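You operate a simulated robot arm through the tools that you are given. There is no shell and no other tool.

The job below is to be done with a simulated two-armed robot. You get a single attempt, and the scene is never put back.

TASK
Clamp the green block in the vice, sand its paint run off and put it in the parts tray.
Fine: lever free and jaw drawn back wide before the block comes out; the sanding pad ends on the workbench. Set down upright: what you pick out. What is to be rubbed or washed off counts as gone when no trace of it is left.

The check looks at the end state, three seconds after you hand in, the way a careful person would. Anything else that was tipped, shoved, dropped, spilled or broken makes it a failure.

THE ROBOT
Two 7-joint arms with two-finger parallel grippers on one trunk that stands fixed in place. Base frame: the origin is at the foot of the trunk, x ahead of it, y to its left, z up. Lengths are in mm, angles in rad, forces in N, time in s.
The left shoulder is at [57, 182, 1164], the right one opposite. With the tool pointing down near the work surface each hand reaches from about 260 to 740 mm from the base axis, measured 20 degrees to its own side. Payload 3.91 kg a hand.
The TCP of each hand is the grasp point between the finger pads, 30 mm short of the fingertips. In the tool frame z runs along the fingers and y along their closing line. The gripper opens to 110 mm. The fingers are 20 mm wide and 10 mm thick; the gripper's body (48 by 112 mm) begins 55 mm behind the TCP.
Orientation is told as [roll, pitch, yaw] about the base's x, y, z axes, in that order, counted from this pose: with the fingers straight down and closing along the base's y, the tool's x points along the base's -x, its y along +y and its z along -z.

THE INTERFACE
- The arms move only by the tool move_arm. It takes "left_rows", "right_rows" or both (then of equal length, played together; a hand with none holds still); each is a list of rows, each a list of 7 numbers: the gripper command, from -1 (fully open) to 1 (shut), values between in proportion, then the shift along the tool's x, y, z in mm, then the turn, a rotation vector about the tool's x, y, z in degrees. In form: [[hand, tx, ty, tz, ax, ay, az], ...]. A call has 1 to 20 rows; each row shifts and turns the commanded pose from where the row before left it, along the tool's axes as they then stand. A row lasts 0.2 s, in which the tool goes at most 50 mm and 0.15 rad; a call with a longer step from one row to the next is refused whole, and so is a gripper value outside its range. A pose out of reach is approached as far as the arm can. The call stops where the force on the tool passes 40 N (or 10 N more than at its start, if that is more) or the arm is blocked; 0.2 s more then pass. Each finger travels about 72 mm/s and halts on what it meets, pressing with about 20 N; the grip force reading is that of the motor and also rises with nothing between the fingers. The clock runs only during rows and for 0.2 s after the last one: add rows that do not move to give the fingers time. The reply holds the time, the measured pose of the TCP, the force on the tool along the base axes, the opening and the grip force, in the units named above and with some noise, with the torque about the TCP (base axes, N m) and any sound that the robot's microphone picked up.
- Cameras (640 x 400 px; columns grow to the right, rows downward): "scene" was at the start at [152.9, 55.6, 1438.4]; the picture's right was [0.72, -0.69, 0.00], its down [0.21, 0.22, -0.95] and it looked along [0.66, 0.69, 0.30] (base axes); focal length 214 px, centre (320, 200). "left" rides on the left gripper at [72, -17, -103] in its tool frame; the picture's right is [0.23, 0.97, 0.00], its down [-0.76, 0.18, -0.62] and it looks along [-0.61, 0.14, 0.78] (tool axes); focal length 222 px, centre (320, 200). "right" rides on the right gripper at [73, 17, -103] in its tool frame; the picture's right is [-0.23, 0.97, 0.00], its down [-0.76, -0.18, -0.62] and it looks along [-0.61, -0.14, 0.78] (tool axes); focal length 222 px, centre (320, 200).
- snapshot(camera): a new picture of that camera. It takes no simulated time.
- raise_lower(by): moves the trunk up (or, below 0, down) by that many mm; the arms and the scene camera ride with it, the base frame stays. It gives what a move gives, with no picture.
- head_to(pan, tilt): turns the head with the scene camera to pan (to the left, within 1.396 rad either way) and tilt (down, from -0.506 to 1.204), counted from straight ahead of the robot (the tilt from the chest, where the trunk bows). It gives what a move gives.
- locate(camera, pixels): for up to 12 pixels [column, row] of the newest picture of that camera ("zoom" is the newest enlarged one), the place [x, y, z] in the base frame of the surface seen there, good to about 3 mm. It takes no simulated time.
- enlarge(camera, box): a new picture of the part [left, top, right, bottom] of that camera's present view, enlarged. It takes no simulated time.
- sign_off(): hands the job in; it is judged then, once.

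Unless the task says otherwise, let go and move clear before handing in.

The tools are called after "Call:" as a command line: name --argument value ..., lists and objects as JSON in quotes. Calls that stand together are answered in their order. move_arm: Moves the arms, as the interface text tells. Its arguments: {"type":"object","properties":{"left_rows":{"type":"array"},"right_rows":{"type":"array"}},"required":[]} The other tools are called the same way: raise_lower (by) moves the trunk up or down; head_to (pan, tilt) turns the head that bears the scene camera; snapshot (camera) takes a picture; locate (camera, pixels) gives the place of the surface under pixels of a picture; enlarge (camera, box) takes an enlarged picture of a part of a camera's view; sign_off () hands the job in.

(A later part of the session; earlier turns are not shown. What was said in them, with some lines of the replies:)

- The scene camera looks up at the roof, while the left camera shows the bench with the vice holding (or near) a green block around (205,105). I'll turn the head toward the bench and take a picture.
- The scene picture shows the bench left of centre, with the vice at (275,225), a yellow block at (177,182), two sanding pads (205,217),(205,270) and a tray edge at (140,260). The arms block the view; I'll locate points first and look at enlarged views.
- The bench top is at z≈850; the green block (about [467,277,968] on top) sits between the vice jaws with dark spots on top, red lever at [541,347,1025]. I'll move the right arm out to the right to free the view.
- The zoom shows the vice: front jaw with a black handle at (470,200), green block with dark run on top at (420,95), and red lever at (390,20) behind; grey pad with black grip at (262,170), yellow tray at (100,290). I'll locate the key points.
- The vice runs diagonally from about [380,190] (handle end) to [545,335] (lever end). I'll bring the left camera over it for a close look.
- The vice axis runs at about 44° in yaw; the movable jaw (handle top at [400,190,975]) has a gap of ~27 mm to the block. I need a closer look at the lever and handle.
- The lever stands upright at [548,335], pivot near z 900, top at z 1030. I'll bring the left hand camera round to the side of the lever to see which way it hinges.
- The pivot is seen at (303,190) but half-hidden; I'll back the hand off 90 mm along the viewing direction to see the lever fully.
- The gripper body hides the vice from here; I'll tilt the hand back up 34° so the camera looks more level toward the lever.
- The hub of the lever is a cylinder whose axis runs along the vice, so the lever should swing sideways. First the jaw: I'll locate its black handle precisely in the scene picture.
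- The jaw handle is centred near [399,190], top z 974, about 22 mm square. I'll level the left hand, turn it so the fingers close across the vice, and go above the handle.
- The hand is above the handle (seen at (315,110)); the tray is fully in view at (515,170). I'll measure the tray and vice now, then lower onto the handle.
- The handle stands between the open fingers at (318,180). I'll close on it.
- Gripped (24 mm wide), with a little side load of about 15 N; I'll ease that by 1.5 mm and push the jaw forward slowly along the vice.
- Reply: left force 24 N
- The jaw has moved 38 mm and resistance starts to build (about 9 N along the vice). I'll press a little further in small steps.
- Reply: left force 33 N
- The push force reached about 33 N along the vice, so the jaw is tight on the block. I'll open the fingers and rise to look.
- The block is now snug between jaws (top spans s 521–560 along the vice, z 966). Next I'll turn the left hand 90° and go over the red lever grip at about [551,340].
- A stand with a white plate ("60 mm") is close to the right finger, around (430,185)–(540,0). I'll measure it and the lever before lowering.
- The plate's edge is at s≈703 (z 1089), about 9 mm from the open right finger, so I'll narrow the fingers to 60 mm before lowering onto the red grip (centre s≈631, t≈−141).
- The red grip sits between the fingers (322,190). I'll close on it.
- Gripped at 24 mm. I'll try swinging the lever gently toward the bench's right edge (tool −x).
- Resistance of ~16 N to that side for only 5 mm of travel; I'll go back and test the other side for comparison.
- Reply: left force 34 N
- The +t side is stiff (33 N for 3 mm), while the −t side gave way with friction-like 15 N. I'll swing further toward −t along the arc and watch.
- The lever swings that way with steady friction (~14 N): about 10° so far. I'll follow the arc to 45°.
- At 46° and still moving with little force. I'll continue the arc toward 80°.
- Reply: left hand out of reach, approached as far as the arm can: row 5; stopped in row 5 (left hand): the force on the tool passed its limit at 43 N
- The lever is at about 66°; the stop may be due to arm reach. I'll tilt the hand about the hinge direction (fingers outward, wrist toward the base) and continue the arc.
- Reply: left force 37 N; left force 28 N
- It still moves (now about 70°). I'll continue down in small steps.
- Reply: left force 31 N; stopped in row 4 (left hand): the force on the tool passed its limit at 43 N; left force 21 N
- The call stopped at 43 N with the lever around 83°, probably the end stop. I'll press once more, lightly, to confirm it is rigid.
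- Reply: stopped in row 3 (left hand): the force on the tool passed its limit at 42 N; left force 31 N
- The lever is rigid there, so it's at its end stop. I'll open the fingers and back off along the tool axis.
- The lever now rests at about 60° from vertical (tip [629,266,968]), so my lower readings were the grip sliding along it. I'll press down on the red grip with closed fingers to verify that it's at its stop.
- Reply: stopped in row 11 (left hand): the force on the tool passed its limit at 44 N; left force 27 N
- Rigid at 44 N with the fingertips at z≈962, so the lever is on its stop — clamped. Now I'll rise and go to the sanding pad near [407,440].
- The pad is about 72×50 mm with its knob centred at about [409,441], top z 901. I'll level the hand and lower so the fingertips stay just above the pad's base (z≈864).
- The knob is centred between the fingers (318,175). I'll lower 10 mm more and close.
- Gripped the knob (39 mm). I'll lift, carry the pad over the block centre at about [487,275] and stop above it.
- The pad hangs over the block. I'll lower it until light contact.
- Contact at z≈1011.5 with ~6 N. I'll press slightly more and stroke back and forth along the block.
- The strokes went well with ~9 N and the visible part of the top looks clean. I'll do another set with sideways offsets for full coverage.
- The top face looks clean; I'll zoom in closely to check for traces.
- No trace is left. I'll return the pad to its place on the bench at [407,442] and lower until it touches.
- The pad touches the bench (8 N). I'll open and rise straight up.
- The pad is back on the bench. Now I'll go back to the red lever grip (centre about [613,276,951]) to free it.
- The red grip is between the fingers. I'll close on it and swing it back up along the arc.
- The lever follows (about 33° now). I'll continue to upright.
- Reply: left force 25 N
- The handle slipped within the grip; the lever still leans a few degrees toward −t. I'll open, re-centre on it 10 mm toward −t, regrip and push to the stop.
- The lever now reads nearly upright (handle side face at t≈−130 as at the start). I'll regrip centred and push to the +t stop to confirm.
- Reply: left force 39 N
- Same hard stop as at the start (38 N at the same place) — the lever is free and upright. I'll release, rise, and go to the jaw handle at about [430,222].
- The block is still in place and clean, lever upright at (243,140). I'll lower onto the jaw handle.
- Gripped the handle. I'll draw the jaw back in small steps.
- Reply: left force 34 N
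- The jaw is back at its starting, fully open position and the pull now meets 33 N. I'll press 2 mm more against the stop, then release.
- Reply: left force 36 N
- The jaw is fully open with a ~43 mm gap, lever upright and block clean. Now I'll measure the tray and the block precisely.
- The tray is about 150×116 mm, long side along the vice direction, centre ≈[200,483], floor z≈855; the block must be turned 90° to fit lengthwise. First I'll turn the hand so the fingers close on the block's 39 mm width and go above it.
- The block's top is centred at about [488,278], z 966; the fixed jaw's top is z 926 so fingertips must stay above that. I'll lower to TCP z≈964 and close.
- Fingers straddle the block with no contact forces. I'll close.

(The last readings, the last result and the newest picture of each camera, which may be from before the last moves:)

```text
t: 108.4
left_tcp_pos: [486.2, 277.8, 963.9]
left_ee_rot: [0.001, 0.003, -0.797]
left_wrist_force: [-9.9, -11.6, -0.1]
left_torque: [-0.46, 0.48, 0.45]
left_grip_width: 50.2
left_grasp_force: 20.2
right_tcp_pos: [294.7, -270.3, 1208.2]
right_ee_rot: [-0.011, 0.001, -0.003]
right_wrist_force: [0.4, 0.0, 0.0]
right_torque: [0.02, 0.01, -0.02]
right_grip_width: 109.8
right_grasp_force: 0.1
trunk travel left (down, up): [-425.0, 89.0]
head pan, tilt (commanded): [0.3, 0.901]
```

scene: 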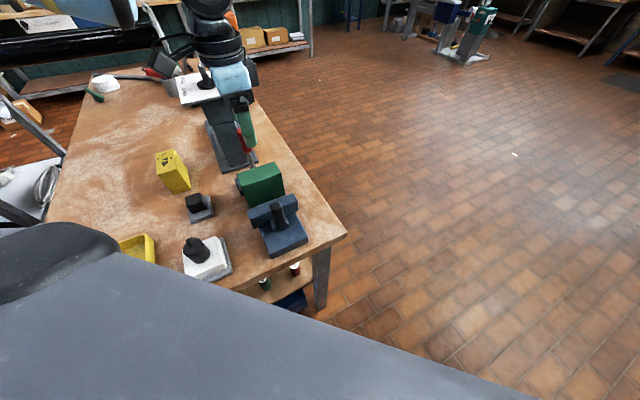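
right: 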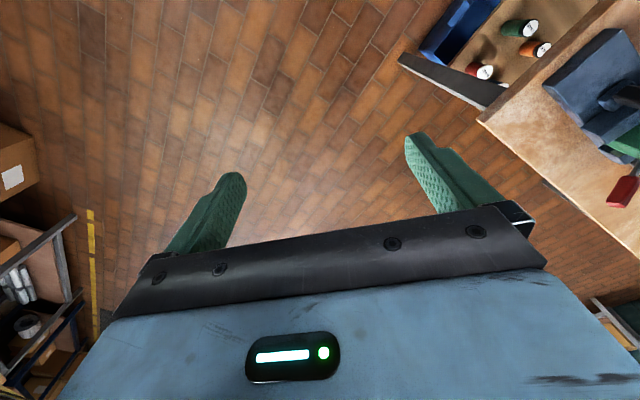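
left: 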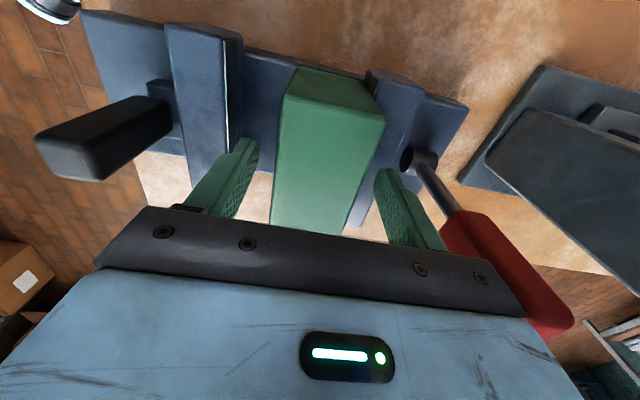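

The fingers stopped at 50 mm with a 15 N sideways load; I'll look at how they sit before lifting.

Call:
snapshot --camera "left"

Call:
enlarge --camera "left" --box '[220, 60, 440, 240]'

Call:
enlarge --camera "scene" --box '[225, 120, 310, 220]'

```text
taken
```

left: 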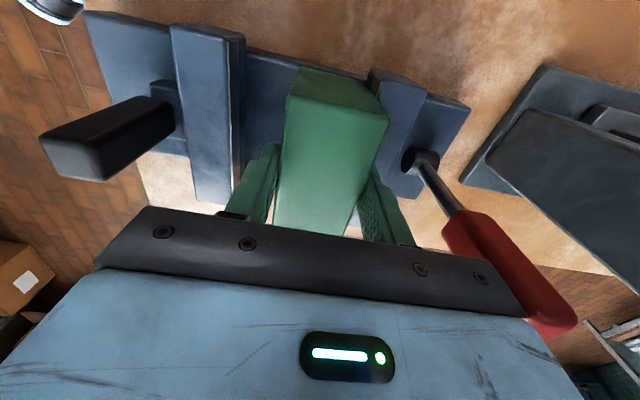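

```text
2.22 times, centred on (330, 150) of left
```

zoom: 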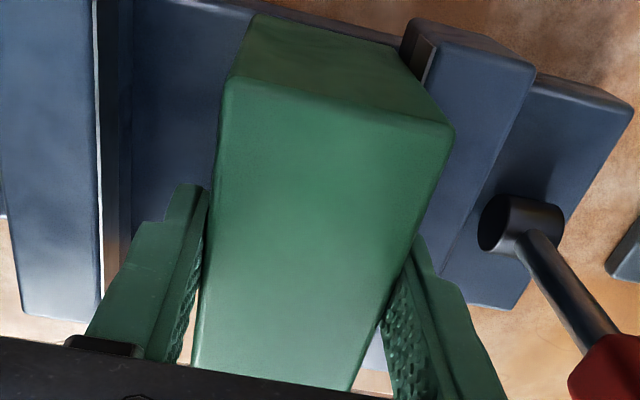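

```text
4.00 times, centred on (268, 170) of scene
```

zoom: 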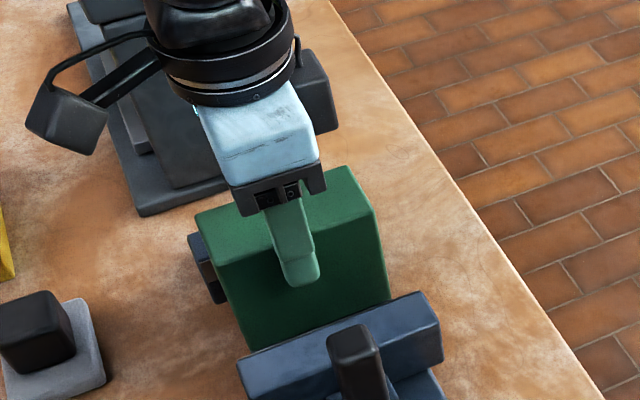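

Both fingers sit on the block's sides (it is ~50 mm wide). I'll relieve the side load and lift slowly a little to test the grip.

Call:
move_arm --left_rows '[[1, 0, -2, 0, 0, 0, 0], [1, 0, -2, 0, 0, 0, 0], [1, 0, 0, 0, 0, 0, 0], [1, 0, 0, -3, 0, 0, 0], [1, 0, 0, -5, 0, 0, 0], [1, 0, 0, -6, 0, 0, 0], [1, 0, 0, 0, 0, 0, 0]]'

Call:
snapshot --camera "left"

Call:
enlarge --camera "scene" --box '[225, 120, 310, 220]'

```text
t: 110.0
left_tcp_pos: [483.7, 275.9, 979.1]
left_ee_rot: [0.0, 0.001, -0.798]
left_wrist_force: [0.0, 0.1, -4.2]
left_torque: [0.01, 0.0, -0.03]
left_grip_width: 49.7
left_grasp_force: 19.9
right_tcp_pos: [295.2, -267.1, 1207.8]
right_ee_rot: [-0.014, 0.004, -0.003]
right_wrist_force: [0.8, 0.1, -0.6]
right_torque: [-0.05, -0.02, -0.03]
right_grip_width: 110.1
right_grasp_force: 0.0
trunk travel left (down, up): [-425.0, 89.0]
head pan, tilt (commanded): [0.3, 0.901]
```

```text
taken
```

left: 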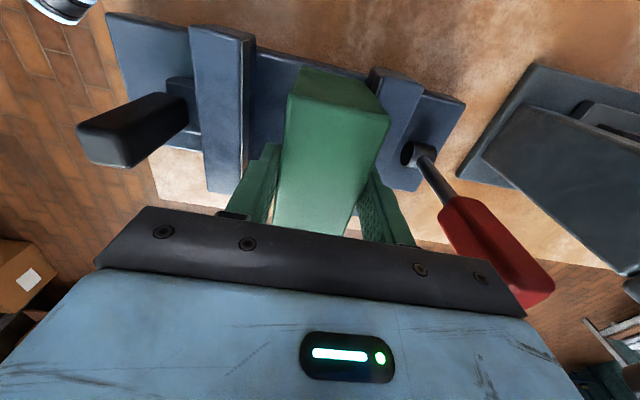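

```text
4.00 times, centred on (268, 170) of scene
```

zoom: 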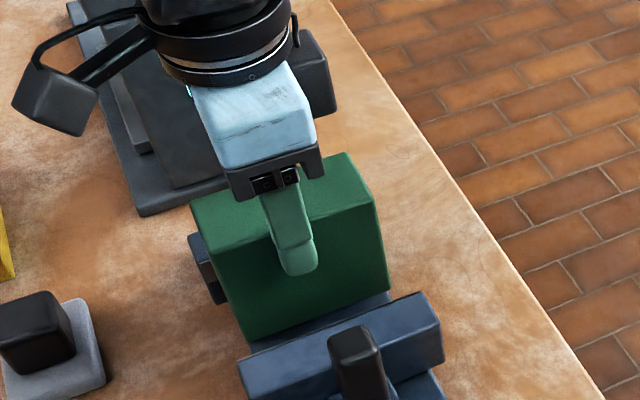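

The block is lifted cleanly (4.2 N weight). I'll raise it well clear and carry it toward the tray.

Call:
move_arm --left_rows '[[1, 0, 0, -15, 0, 0, 0], [1, 0, 0, -25, 0, 0, 0], [1, 0, 0, -30, 0, 0, 0], [1, 0, 0, -25, 0, 0, 0], [1, 20, -3.4, 0, 0, 0, 0], [1, 36.2, -6.1, 0, 0, 0, 0], [1, 36.2, -6.1, 0, 0, 0, 0], [1, 36.2, -6.1, 0, 0, 0, 0], [1, 36.2, -6.1, 0, 0, 0, 0], [1, 36.2, -6.1, 0, 0, 0, 0], [1, 36.2, -6.1, 0, 0, 0, 0], [1, 36.2, -6.1, 0, 0, 0, 0], [1, 36.2, -6.1, 0, 0, 0, 0], [1, 36.2, -6.1, 0, 0, 0, 0], [1, 0, 0, 0, 0, 0, 0]]'

Call:
snapshot --camera "left"

Call:
snapshot --camera "scene"

```text
t: 113.2
left_tcp_pos: [203.6, 484.6, 1071.4]
left_ee_rot: [-0.002, 0.002, -0.799]
left_wrist_force: [0.2, -0.2, -4.7]
left_torque: [0.0, 0.03, 0.02]
left_grip_width: 49.9
left_grasp_force: 20.2
right_tcp_pos: [296.2, -267.7, 1209.2]
right_ee_rot: [-0.015, 0.006, -0.003]
right_wrist_force: [0.7, 0.0, -0.3]
right_torque: [0.0, -0.01, 0.02]
right_grip_width: 110.1
right_grasp_force: 0.1
trunk travel left (down, up): [-425.0, 89.0]
head pan, tilt (commanded): [0.3, 0.901]
```

```text
taken
```

left: 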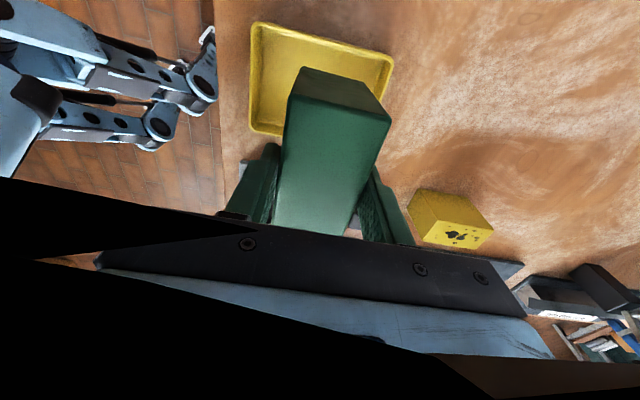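

```text
taken
```

scene: 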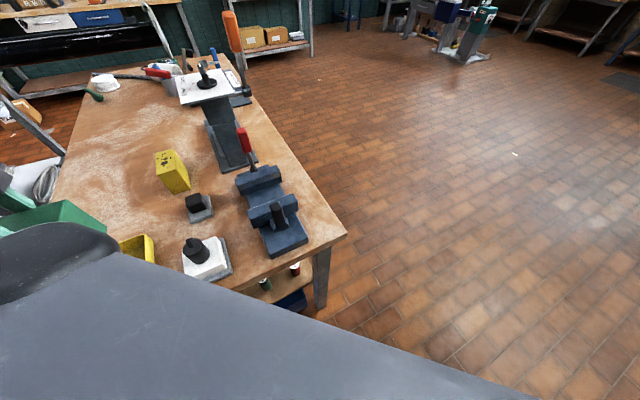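

The tray is well visible here; I'll measure its corners from this view before turning the block.

Call:
locate --camera "left" --pixels '[[257, 25], [392, 60], [252, 128], [278, 133], [268, 35], [382, 68], [260, 122], [280, 50], [270, 100], [375, 90], [388, 85], [325, 45]]'

Call:
enlarge --camera "left" --box '[220, 0, 420, 150]'

```text
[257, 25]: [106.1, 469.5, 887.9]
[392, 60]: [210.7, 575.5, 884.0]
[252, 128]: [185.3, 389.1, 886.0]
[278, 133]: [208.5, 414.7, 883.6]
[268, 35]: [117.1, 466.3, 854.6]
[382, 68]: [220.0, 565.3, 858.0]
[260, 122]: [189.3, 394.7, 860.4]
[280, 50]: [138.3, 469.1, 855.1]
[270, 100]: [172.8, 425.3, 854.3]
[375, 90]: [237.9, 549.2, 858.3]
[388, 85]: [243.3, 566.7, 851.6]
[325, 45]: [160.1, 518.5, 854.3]
```

```text
2.67 times, centred on (320, 75) of left
```

zoom: 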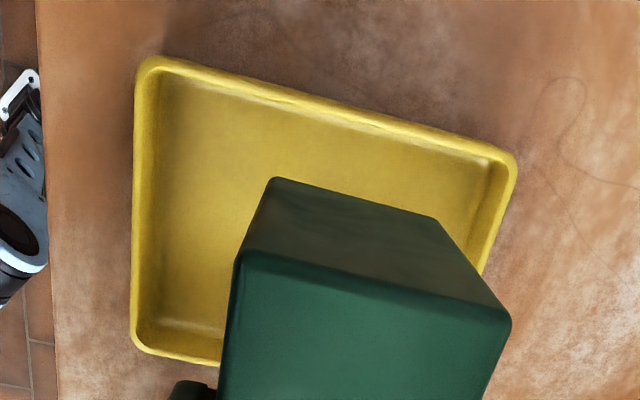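

Tray rim corners give a centre of [198,482] with its long side at 45.4°. The black area in the picture is the arm's own link close to the camera, so I'll turn the hand the other way (camera away from the body), in two stages.

Call:
move_arm --left_rows '[[1, 0, 0, 0, 0, 0, 8], [1, 0, 0, 0, 0, 0, 8], [1, 0, 0, 0, 0, 0, 8], [1, 0, 0, 0, 0, 0, 8], [1, 0, 0, 0, 0, 0, 8], [1, 0, 0, 0, 0, 0, 0]]'

Call:
snapshot --camera "left"

Call:
snapshot --camera "scene"

```text
t: 114.6
left_tcp_pos: [200.9, 482.3, 1074.4]
left_ee_rot: [-0.002, 0.0, -1.497]
left_wrist_force: [-0.1, -0.5, -4.7]
left_torque: [0.01, -0.05, 0.01]
left_grip_width: 49.8
left_grasp_force: 20.0
right_tcp_pos: [295.6, -268.0, 1209.4]
right_ee_rot: [-0.013, 0.002, -0.003]
right_wrist_force: [-0.2, 0.2, 0.2]
right_torque: [0.0, -0.04, 0.04]
right_grip_width: 110.1
right_grasp_force: 0.0
trunk travel left (down, up): [-425.0, 89.0]
head pan, tilt (commanded): [0.3, 0.901]
```

```text
taken
```

left: 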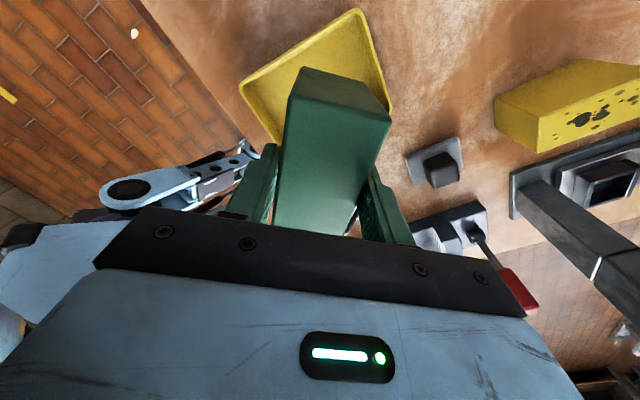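

```text
taken
```

scene: 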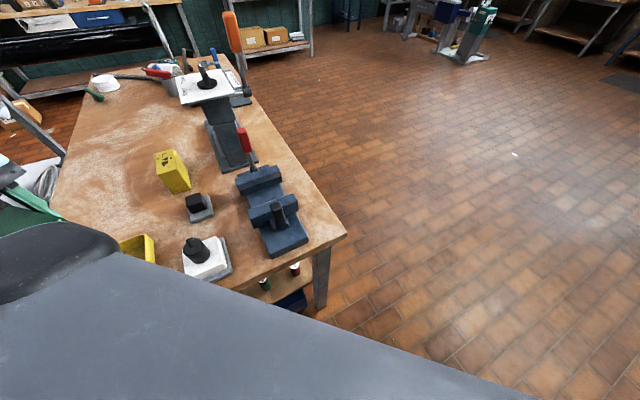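

The turn works and the view is clear now. I'll finish the 90° turn.

Call:
move_arm --left_rows '[[1, 0, 0, 0, 0, 0, 8.13], [1, 0, 0, 0, 0, 0, 8.13], [1, 0, 0, 0, 0, 0, 8.13], [1, 0, 0, 0, 0, 0, 8.13], [1, 0, 0, 0, 0, 0, 8.13], [1, 0, 0, 0, 0, 0, 8.13], [1, 0, 0, 0, 0, 0, 0]]'

Call:
snapshot --camera "left"

```text
t: 116.2
left_tcp_pos: [199.8, 481.4, 1072.5]
left_ee_rot: [-0.001, 0.0, -2.349]
left_wrist_force: [-0.4, 0.1, -4.8]
left_torque: [-0.01, 0.0, -0.03]
left_grip_width: 50.0
left_grasp_force: 20.2
right_tcp_pos: [294.3, -267.3, 1207.7]
right_ee_rot: [-0.013, 0.004, -0.003]
right_wrist_force: [-0.1, -0.3, -0.2]
right_torque: [0.01, 0.02, 0.01]
right_grip_width: 110.1
right_grasp_force: 0.0
trunk travel left (down, up): [-425.0, 89.0]
head pan, tilt (commanded): [0.3, 0.901]
```

```text
taken
```

left: 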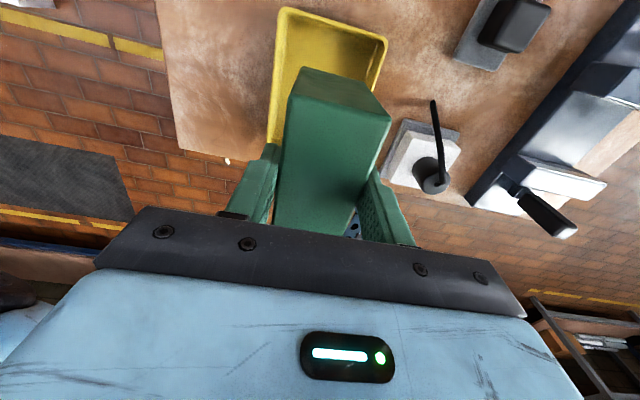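

The block is aligned with the tray's long side. I'll lower to ~20 mm above the floor of the tray.

Call:
move_arm --left_rows '[[1, -0.5, -1.5, 20, 0, 0, 0], [1, 0, 0, 25, 0, 0, 0], [1, 0, 0, 25, 0, 0, 0], [1, 0, 0, 20, 0, 0, 0], [1, 0, 0, 15, 0, 0, 0], [1, 0, 0, 0, 0, 0, 0]]'

Call:
snapshot --camera "left"

```text
t: 117.6
left_tcp_pos: [199.6, 482.7, 969.5]
left_ee_rot: [-0.001, 0.001, -2.348]
left_wrist_force: [0.1, 0.6, -5.2]
left_torque: [0.01, -0.01, 0.03]
left_grip_width: 49.7
left_grasp_force: 19.9
right_tcp_pos: [294.4, -267.7, 1208.6]
right_ee_rot: [-0.014, 0.003, -0.003]
right_wrist_force: [-0.5, -0.9, 0.0]
right_torque: [0.01, 0.02, -0.01]
right_grip_width: 110.3
right_grasp_force: 0.1
trunk travel left (down, up): [-425.0, 89.0]
head pan, tilt (commanded): [0.3, 0.901]
```

```text
taken
```

left: 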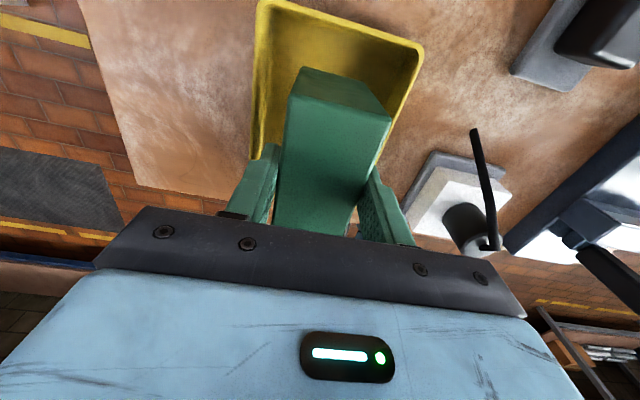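

The block is inside the tray outline. I'll lower in small steps until it touches.

Call:
move_arm --left_rows '[[1, 0, 0, 5, 0, 0, 0], [1, 0, 0, 5, 0, 0, 0], [1, 0, 0, 4, 0, 0, 0], [1, 0, 0, 3, 0, 0, 0], [1, 0, 0, 3, 0, 0, 0], [1, 0, 0, 0, 0, 0, 0]]'

```text
t: 119.0
left_tcp_pos: [199.0, 483.5, 947.9]
left_ee_rot: [-0.002, 0.0, -2.349]
left_wrist_force: [-0.6, -0.6, -4.8]
left_torque: [0.0, 0.02, 0.0]
left_grip_width: 49.9
left_grasp_force: 19.8
right_tcp_pos: [295.4, -268.5, 1208.3]
right_ee_rot: [-0.015, 0.002, -0.005]
right_wrist_force: [0.1, -0.7, 0.5]
right_torque: [-0.01, 0.01, 0.02]
right_grip_width: 110.0
right_grasp_force: 0.1
trunk travel left (down, up): [-425.0, 89.0]
head pan, tilt (commanded): [0.3, 0.901]
```

Call:
move_arm --left_rows '[[1, 0, 0, 2, 0, 0, 0], [1, 0, 0, 2, 0, 0, 0], [1, 0, 0, 1.5, 0, 0, 0], [1, 0, 0, 0, 0, 0, 0]]'

```text
t: 120.0
left_tcp_pos: [199.3, 483.5, 942.3]
left_ee_rot: [-0.001, 0.0, -2.348]
left_wrist_force: [-0.1, 0.4, -5.3]
left_torque: [-0.01, -0.03, 0.01]
left_grip_width: 49.9
left_grasp_force: 19.4
right_tcp_pos: [295.1, -267.3, 1208.3]
right_ee_rot: [-0.013, 0.004, -0.003]
right_wrist_force: [0.0, -0.8, 0.2]
right_torque: [-0.05, 0.02, -0.01]
right_grip_width: 110.1
right_grasp_force: 0.0
trunk travel left (down, up): [-425.0, 89.0]
head pan, tilt (commanded): [0.3, 0.901]
```

Call:
move_arm --left_rows '[[1, 0, 0, 1.5, 0, 0, 0], [1, 0, 0, 1, 0, 0, 0], [1, 0, 0, 1, 0, 0, 0], [1, 0, 0, 0, 0, 0, 0]]'

```text
t: 121.0
left_tcp_pos: [199.7, 482.6, 939.3]
left_ee_rot: [-0.004, 0.001, -2.348]
left_wrist_force: [0.1, -0.7, -4.8]
left_torque: [0.02, -0.03, -0.01]
left_grip_width: 50.2
left_grasp_force: 19.9
right_tcp_pos: [295.8, -266.4, 1208.9]
right_ee_rot: [-0.015, 0.003, -0.004]
right_wrist_force: [-0.9, 0.7, 0.4]
right_torque: [-0.02, 0.0, 0.03]
right_grip_width: 110.1
right_grasp_force: 0.0
trunk travel left (down, up): [-425.0, 89.0]
head pan, tilt (commanded): [0.3, 0.901]
```

Call:
move_arm --left_rows '[[1, 0, 0, 1, 0, 0, 0], [1, 0, 0, 1, 0, 0, 0], [1, 0, 0, 1, 0, 0, 0], [1, 0, 0, 0, 0, 0, 0]]'

Call:
snapshot --camera "left"

```text
t: 122.0
left_tcp_pos: [198.4, 482.2, 937.4]
left_ee_rot: [0.001, 0.003, -2.349]
left_wrist_force: [1.4, 2.6, 17.0]
left_torque: [0.06, -0.07, -0.05]
left_grip_width: 49.8
left_grasp_force: 19.7
right_tcp_pos: [294.4, -267.9, 1209.1]
right_ee_rot: [-0.011, 0.003, -0.003]
right_wrist_force: [-0.4, 0.3, 0.4]
right_torque: [-0.02, 0.0, 0.0]
right_grip_width: 109.9
right_grasp_force: 0.1
trunk travel left (down, up): [-425.0, 89.0]
head pan, tilt (commanded): [0.3, 0.901]
```

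```text
taken
```

left: 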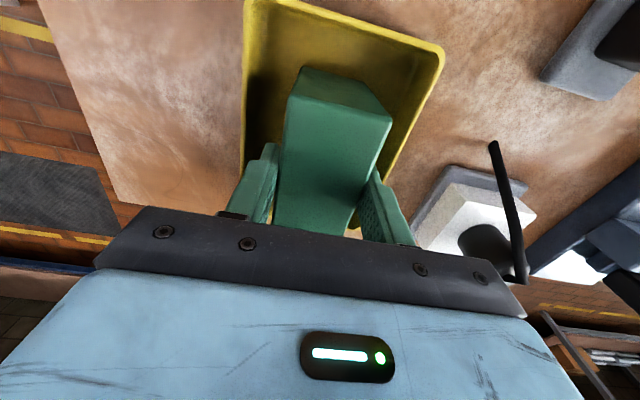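

The block touches the tray floor squarely (17 N, almost no torque). I'll ease off, open and rise straight up.

Call:
move_arm --left_rows '[[1, 0, 0, -1.2, 0, 0, 0], [0.08, 0, 0, 0, 0, 0, 0], [-0.2, 0, 0, 0, 0, 0, 0], [-0.4, 0, 0, 0, 0, 0, 0], [-0.4, 0, 0, 0, 0, 0, 0], [-0.4, 0, 0, -10, 0, 0, 0], [-0.4, 0, 0, -30, 0, 0, 0], [-0.4, 0, 0, -40, 0, 0, 0], [-0.4, 0, 0, -40, 0, 0, 0], [-0.4, 0, 0, 0, 0, 0, 0]]'

Call:
snapshot --camera "left"

Call:
snapshot --camera "scene"

```text
t: 124.2
left_tcp_pos: [200.4, 482.8, 1058.1]
left_ee_rot: [-0.001, 0.001, -2.349]
left_wrist_force: [-0.2, 0.2, -0.2]
left_torque: [-0.02, -0.01, 0.01]
left_grip_width: 77.0
left_grasp_force: 0.0
right_tcp_pos: [294.6, -267.0, 1208.0]
right_ee_rot: [-0.014, 0.004, -0.004]
right_wrist_force: [0.3, 0.9, 0.1]
right_torque: [0.01, -0.04, 0.01]
right_grip_width: 109.9
right_grasp_force: 0.0
trunk travel left (down, up): [-425.0, 89.0]
head pan, tilt (commanded): [0.3, 0.901]
```

```text
taken
```

left: 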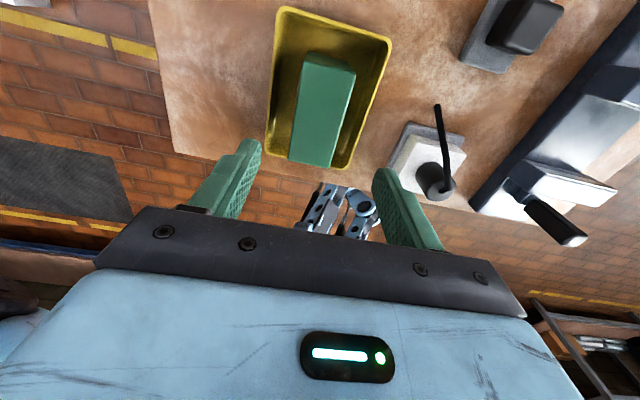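

```text
taken
```

scene: 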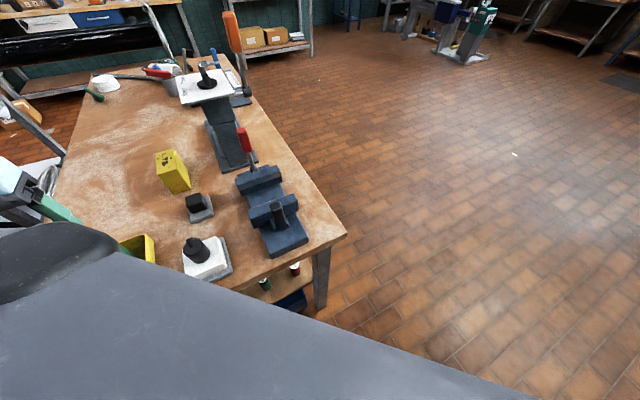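

The block stands in the tray. I'll zoom in to check it is upright, within the walls, and clean on all visible faces.

Call:
enlarge --camera "left" --box '[250, 0, 410, 180]'

Call:
locate --camera "left" --pixels '[[308, 60], [350, 72], [332, 160], [292, 155], [320, 110], [275, 120], [345, 155], [330, 40], [285, 40], [365, 80], [380, 45], [270, 150]]'

```text
2.22 times, centred on (330, 90) of left
```

zoom: 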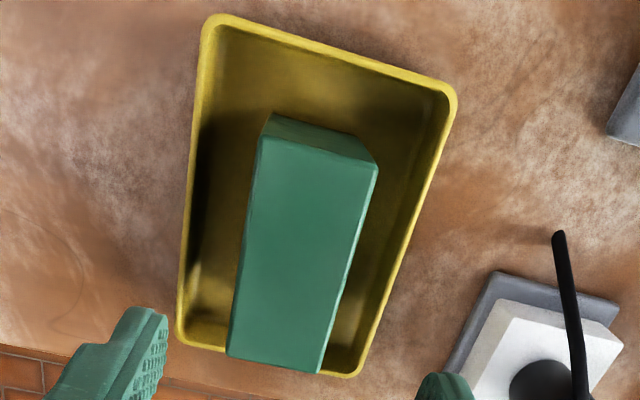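

```text
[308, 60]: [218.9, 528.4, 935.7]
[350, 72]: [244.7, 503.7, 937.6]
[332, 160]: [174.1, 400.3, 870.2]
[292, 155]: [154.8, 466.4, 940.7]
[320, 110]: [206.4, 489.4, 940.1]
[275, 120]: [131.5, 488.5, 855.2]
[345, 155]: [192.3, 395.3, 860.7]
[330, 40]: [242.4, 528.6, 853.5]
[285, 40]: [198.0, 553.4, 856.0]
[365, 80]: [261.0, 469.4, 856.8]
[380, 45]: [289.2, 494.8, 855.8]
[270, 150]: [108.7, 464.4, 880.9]
```

The block is upright (top z≈940, level), centred in the tray and clean. I'll raise the left hand clear and take a last overall look.

Call:
move_arm --left_rows '[[-0.4, 0, 0, -40, 0, 0, 0], [-0.4, 0, 0, -40, 0, 0, 0], [-0.4, 10, 0, -30, 0, 0, 0], [-0.4, 0, 0, 0, 0, 0, 0]]'

Call:
snapshot --camera "left"

Call:
enlarge --camera "scene" --box '[60, 60, 360, 300]'

```text
t: 125.2
left_tcp_pos: [202.0, 486.0, 1134.6]
left_ee_rot: [0.004, 0.003, -2.348]
left_wrist_force: [-0.2, -0.8, -0.1]
left_torque: [0.01, 0.02, 0.04]
left_grip_width: 76.8
left_grasp_force: 0.1
left hand out of reach, approached as far as the arm can: row 3
right_tcp_pos: [295.3, -267.9, 1209.1]
right_ee_rot: [-0.014, 0.005, -0.003]
right_wrist_force: [-0.4, 0.8, -0.4]
right_torque: [-0.01, 0.0, 0.06]
right_grip_width: 110.0
right_grasp_force: 0.0
trunk travel left (down, up): [-425.0, 89.0]
head pan, tilt (commanded): [0.3, 0.901]
```

```text
taken
```

left: 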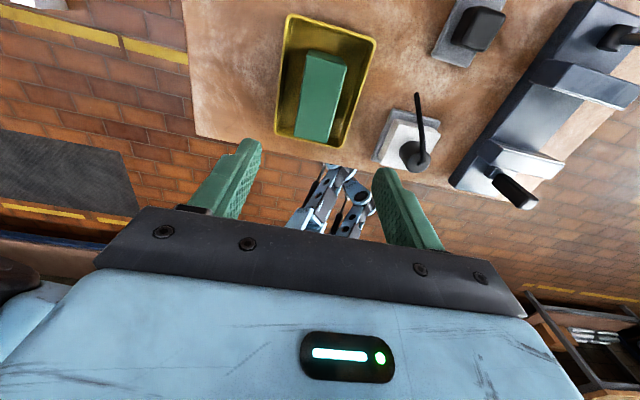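

```text
1.67 times, centred on (210, 180) of scene
```

zoom: 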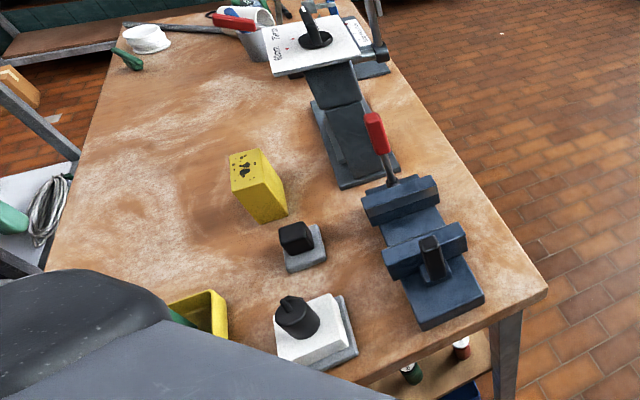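

The last pictures show the green block upright in the tray (around (320,95) in the left view). In the scene zoom the pad is on the bench at (300,245), the lever is upright, the jaw is drawn back and everything else is where it was. The hand is empty and clear, so I'm handing in.

Call:
sign_off

```text
The job is handed in.
```

The green block is sanded clean and standing upright in the parts tray, and the job is handed in. I don't have the check's verdict.

- **Clamping:** I pushed the jaw against the block until it was tight. Then I swung the lever sideways to its stop, where it no longer moved.
- **Sanding:** The top face was clean in close-up afterwards, and I saw no paint on the other sides I could view. I didn't get a close look at every side face.
- **Releasing:** I put the lever back to its upright stop and drew the jaw fully open before taking the block out.
- **Block in the tray:** The block is centred lengthwise in the tray. It measured level and sits on the tray floor.
- **Bench:** The sanding pad is back on the workbench close to where it started. In the last pictures nothing else looked tipped or moved. Both hands are empty and clear.
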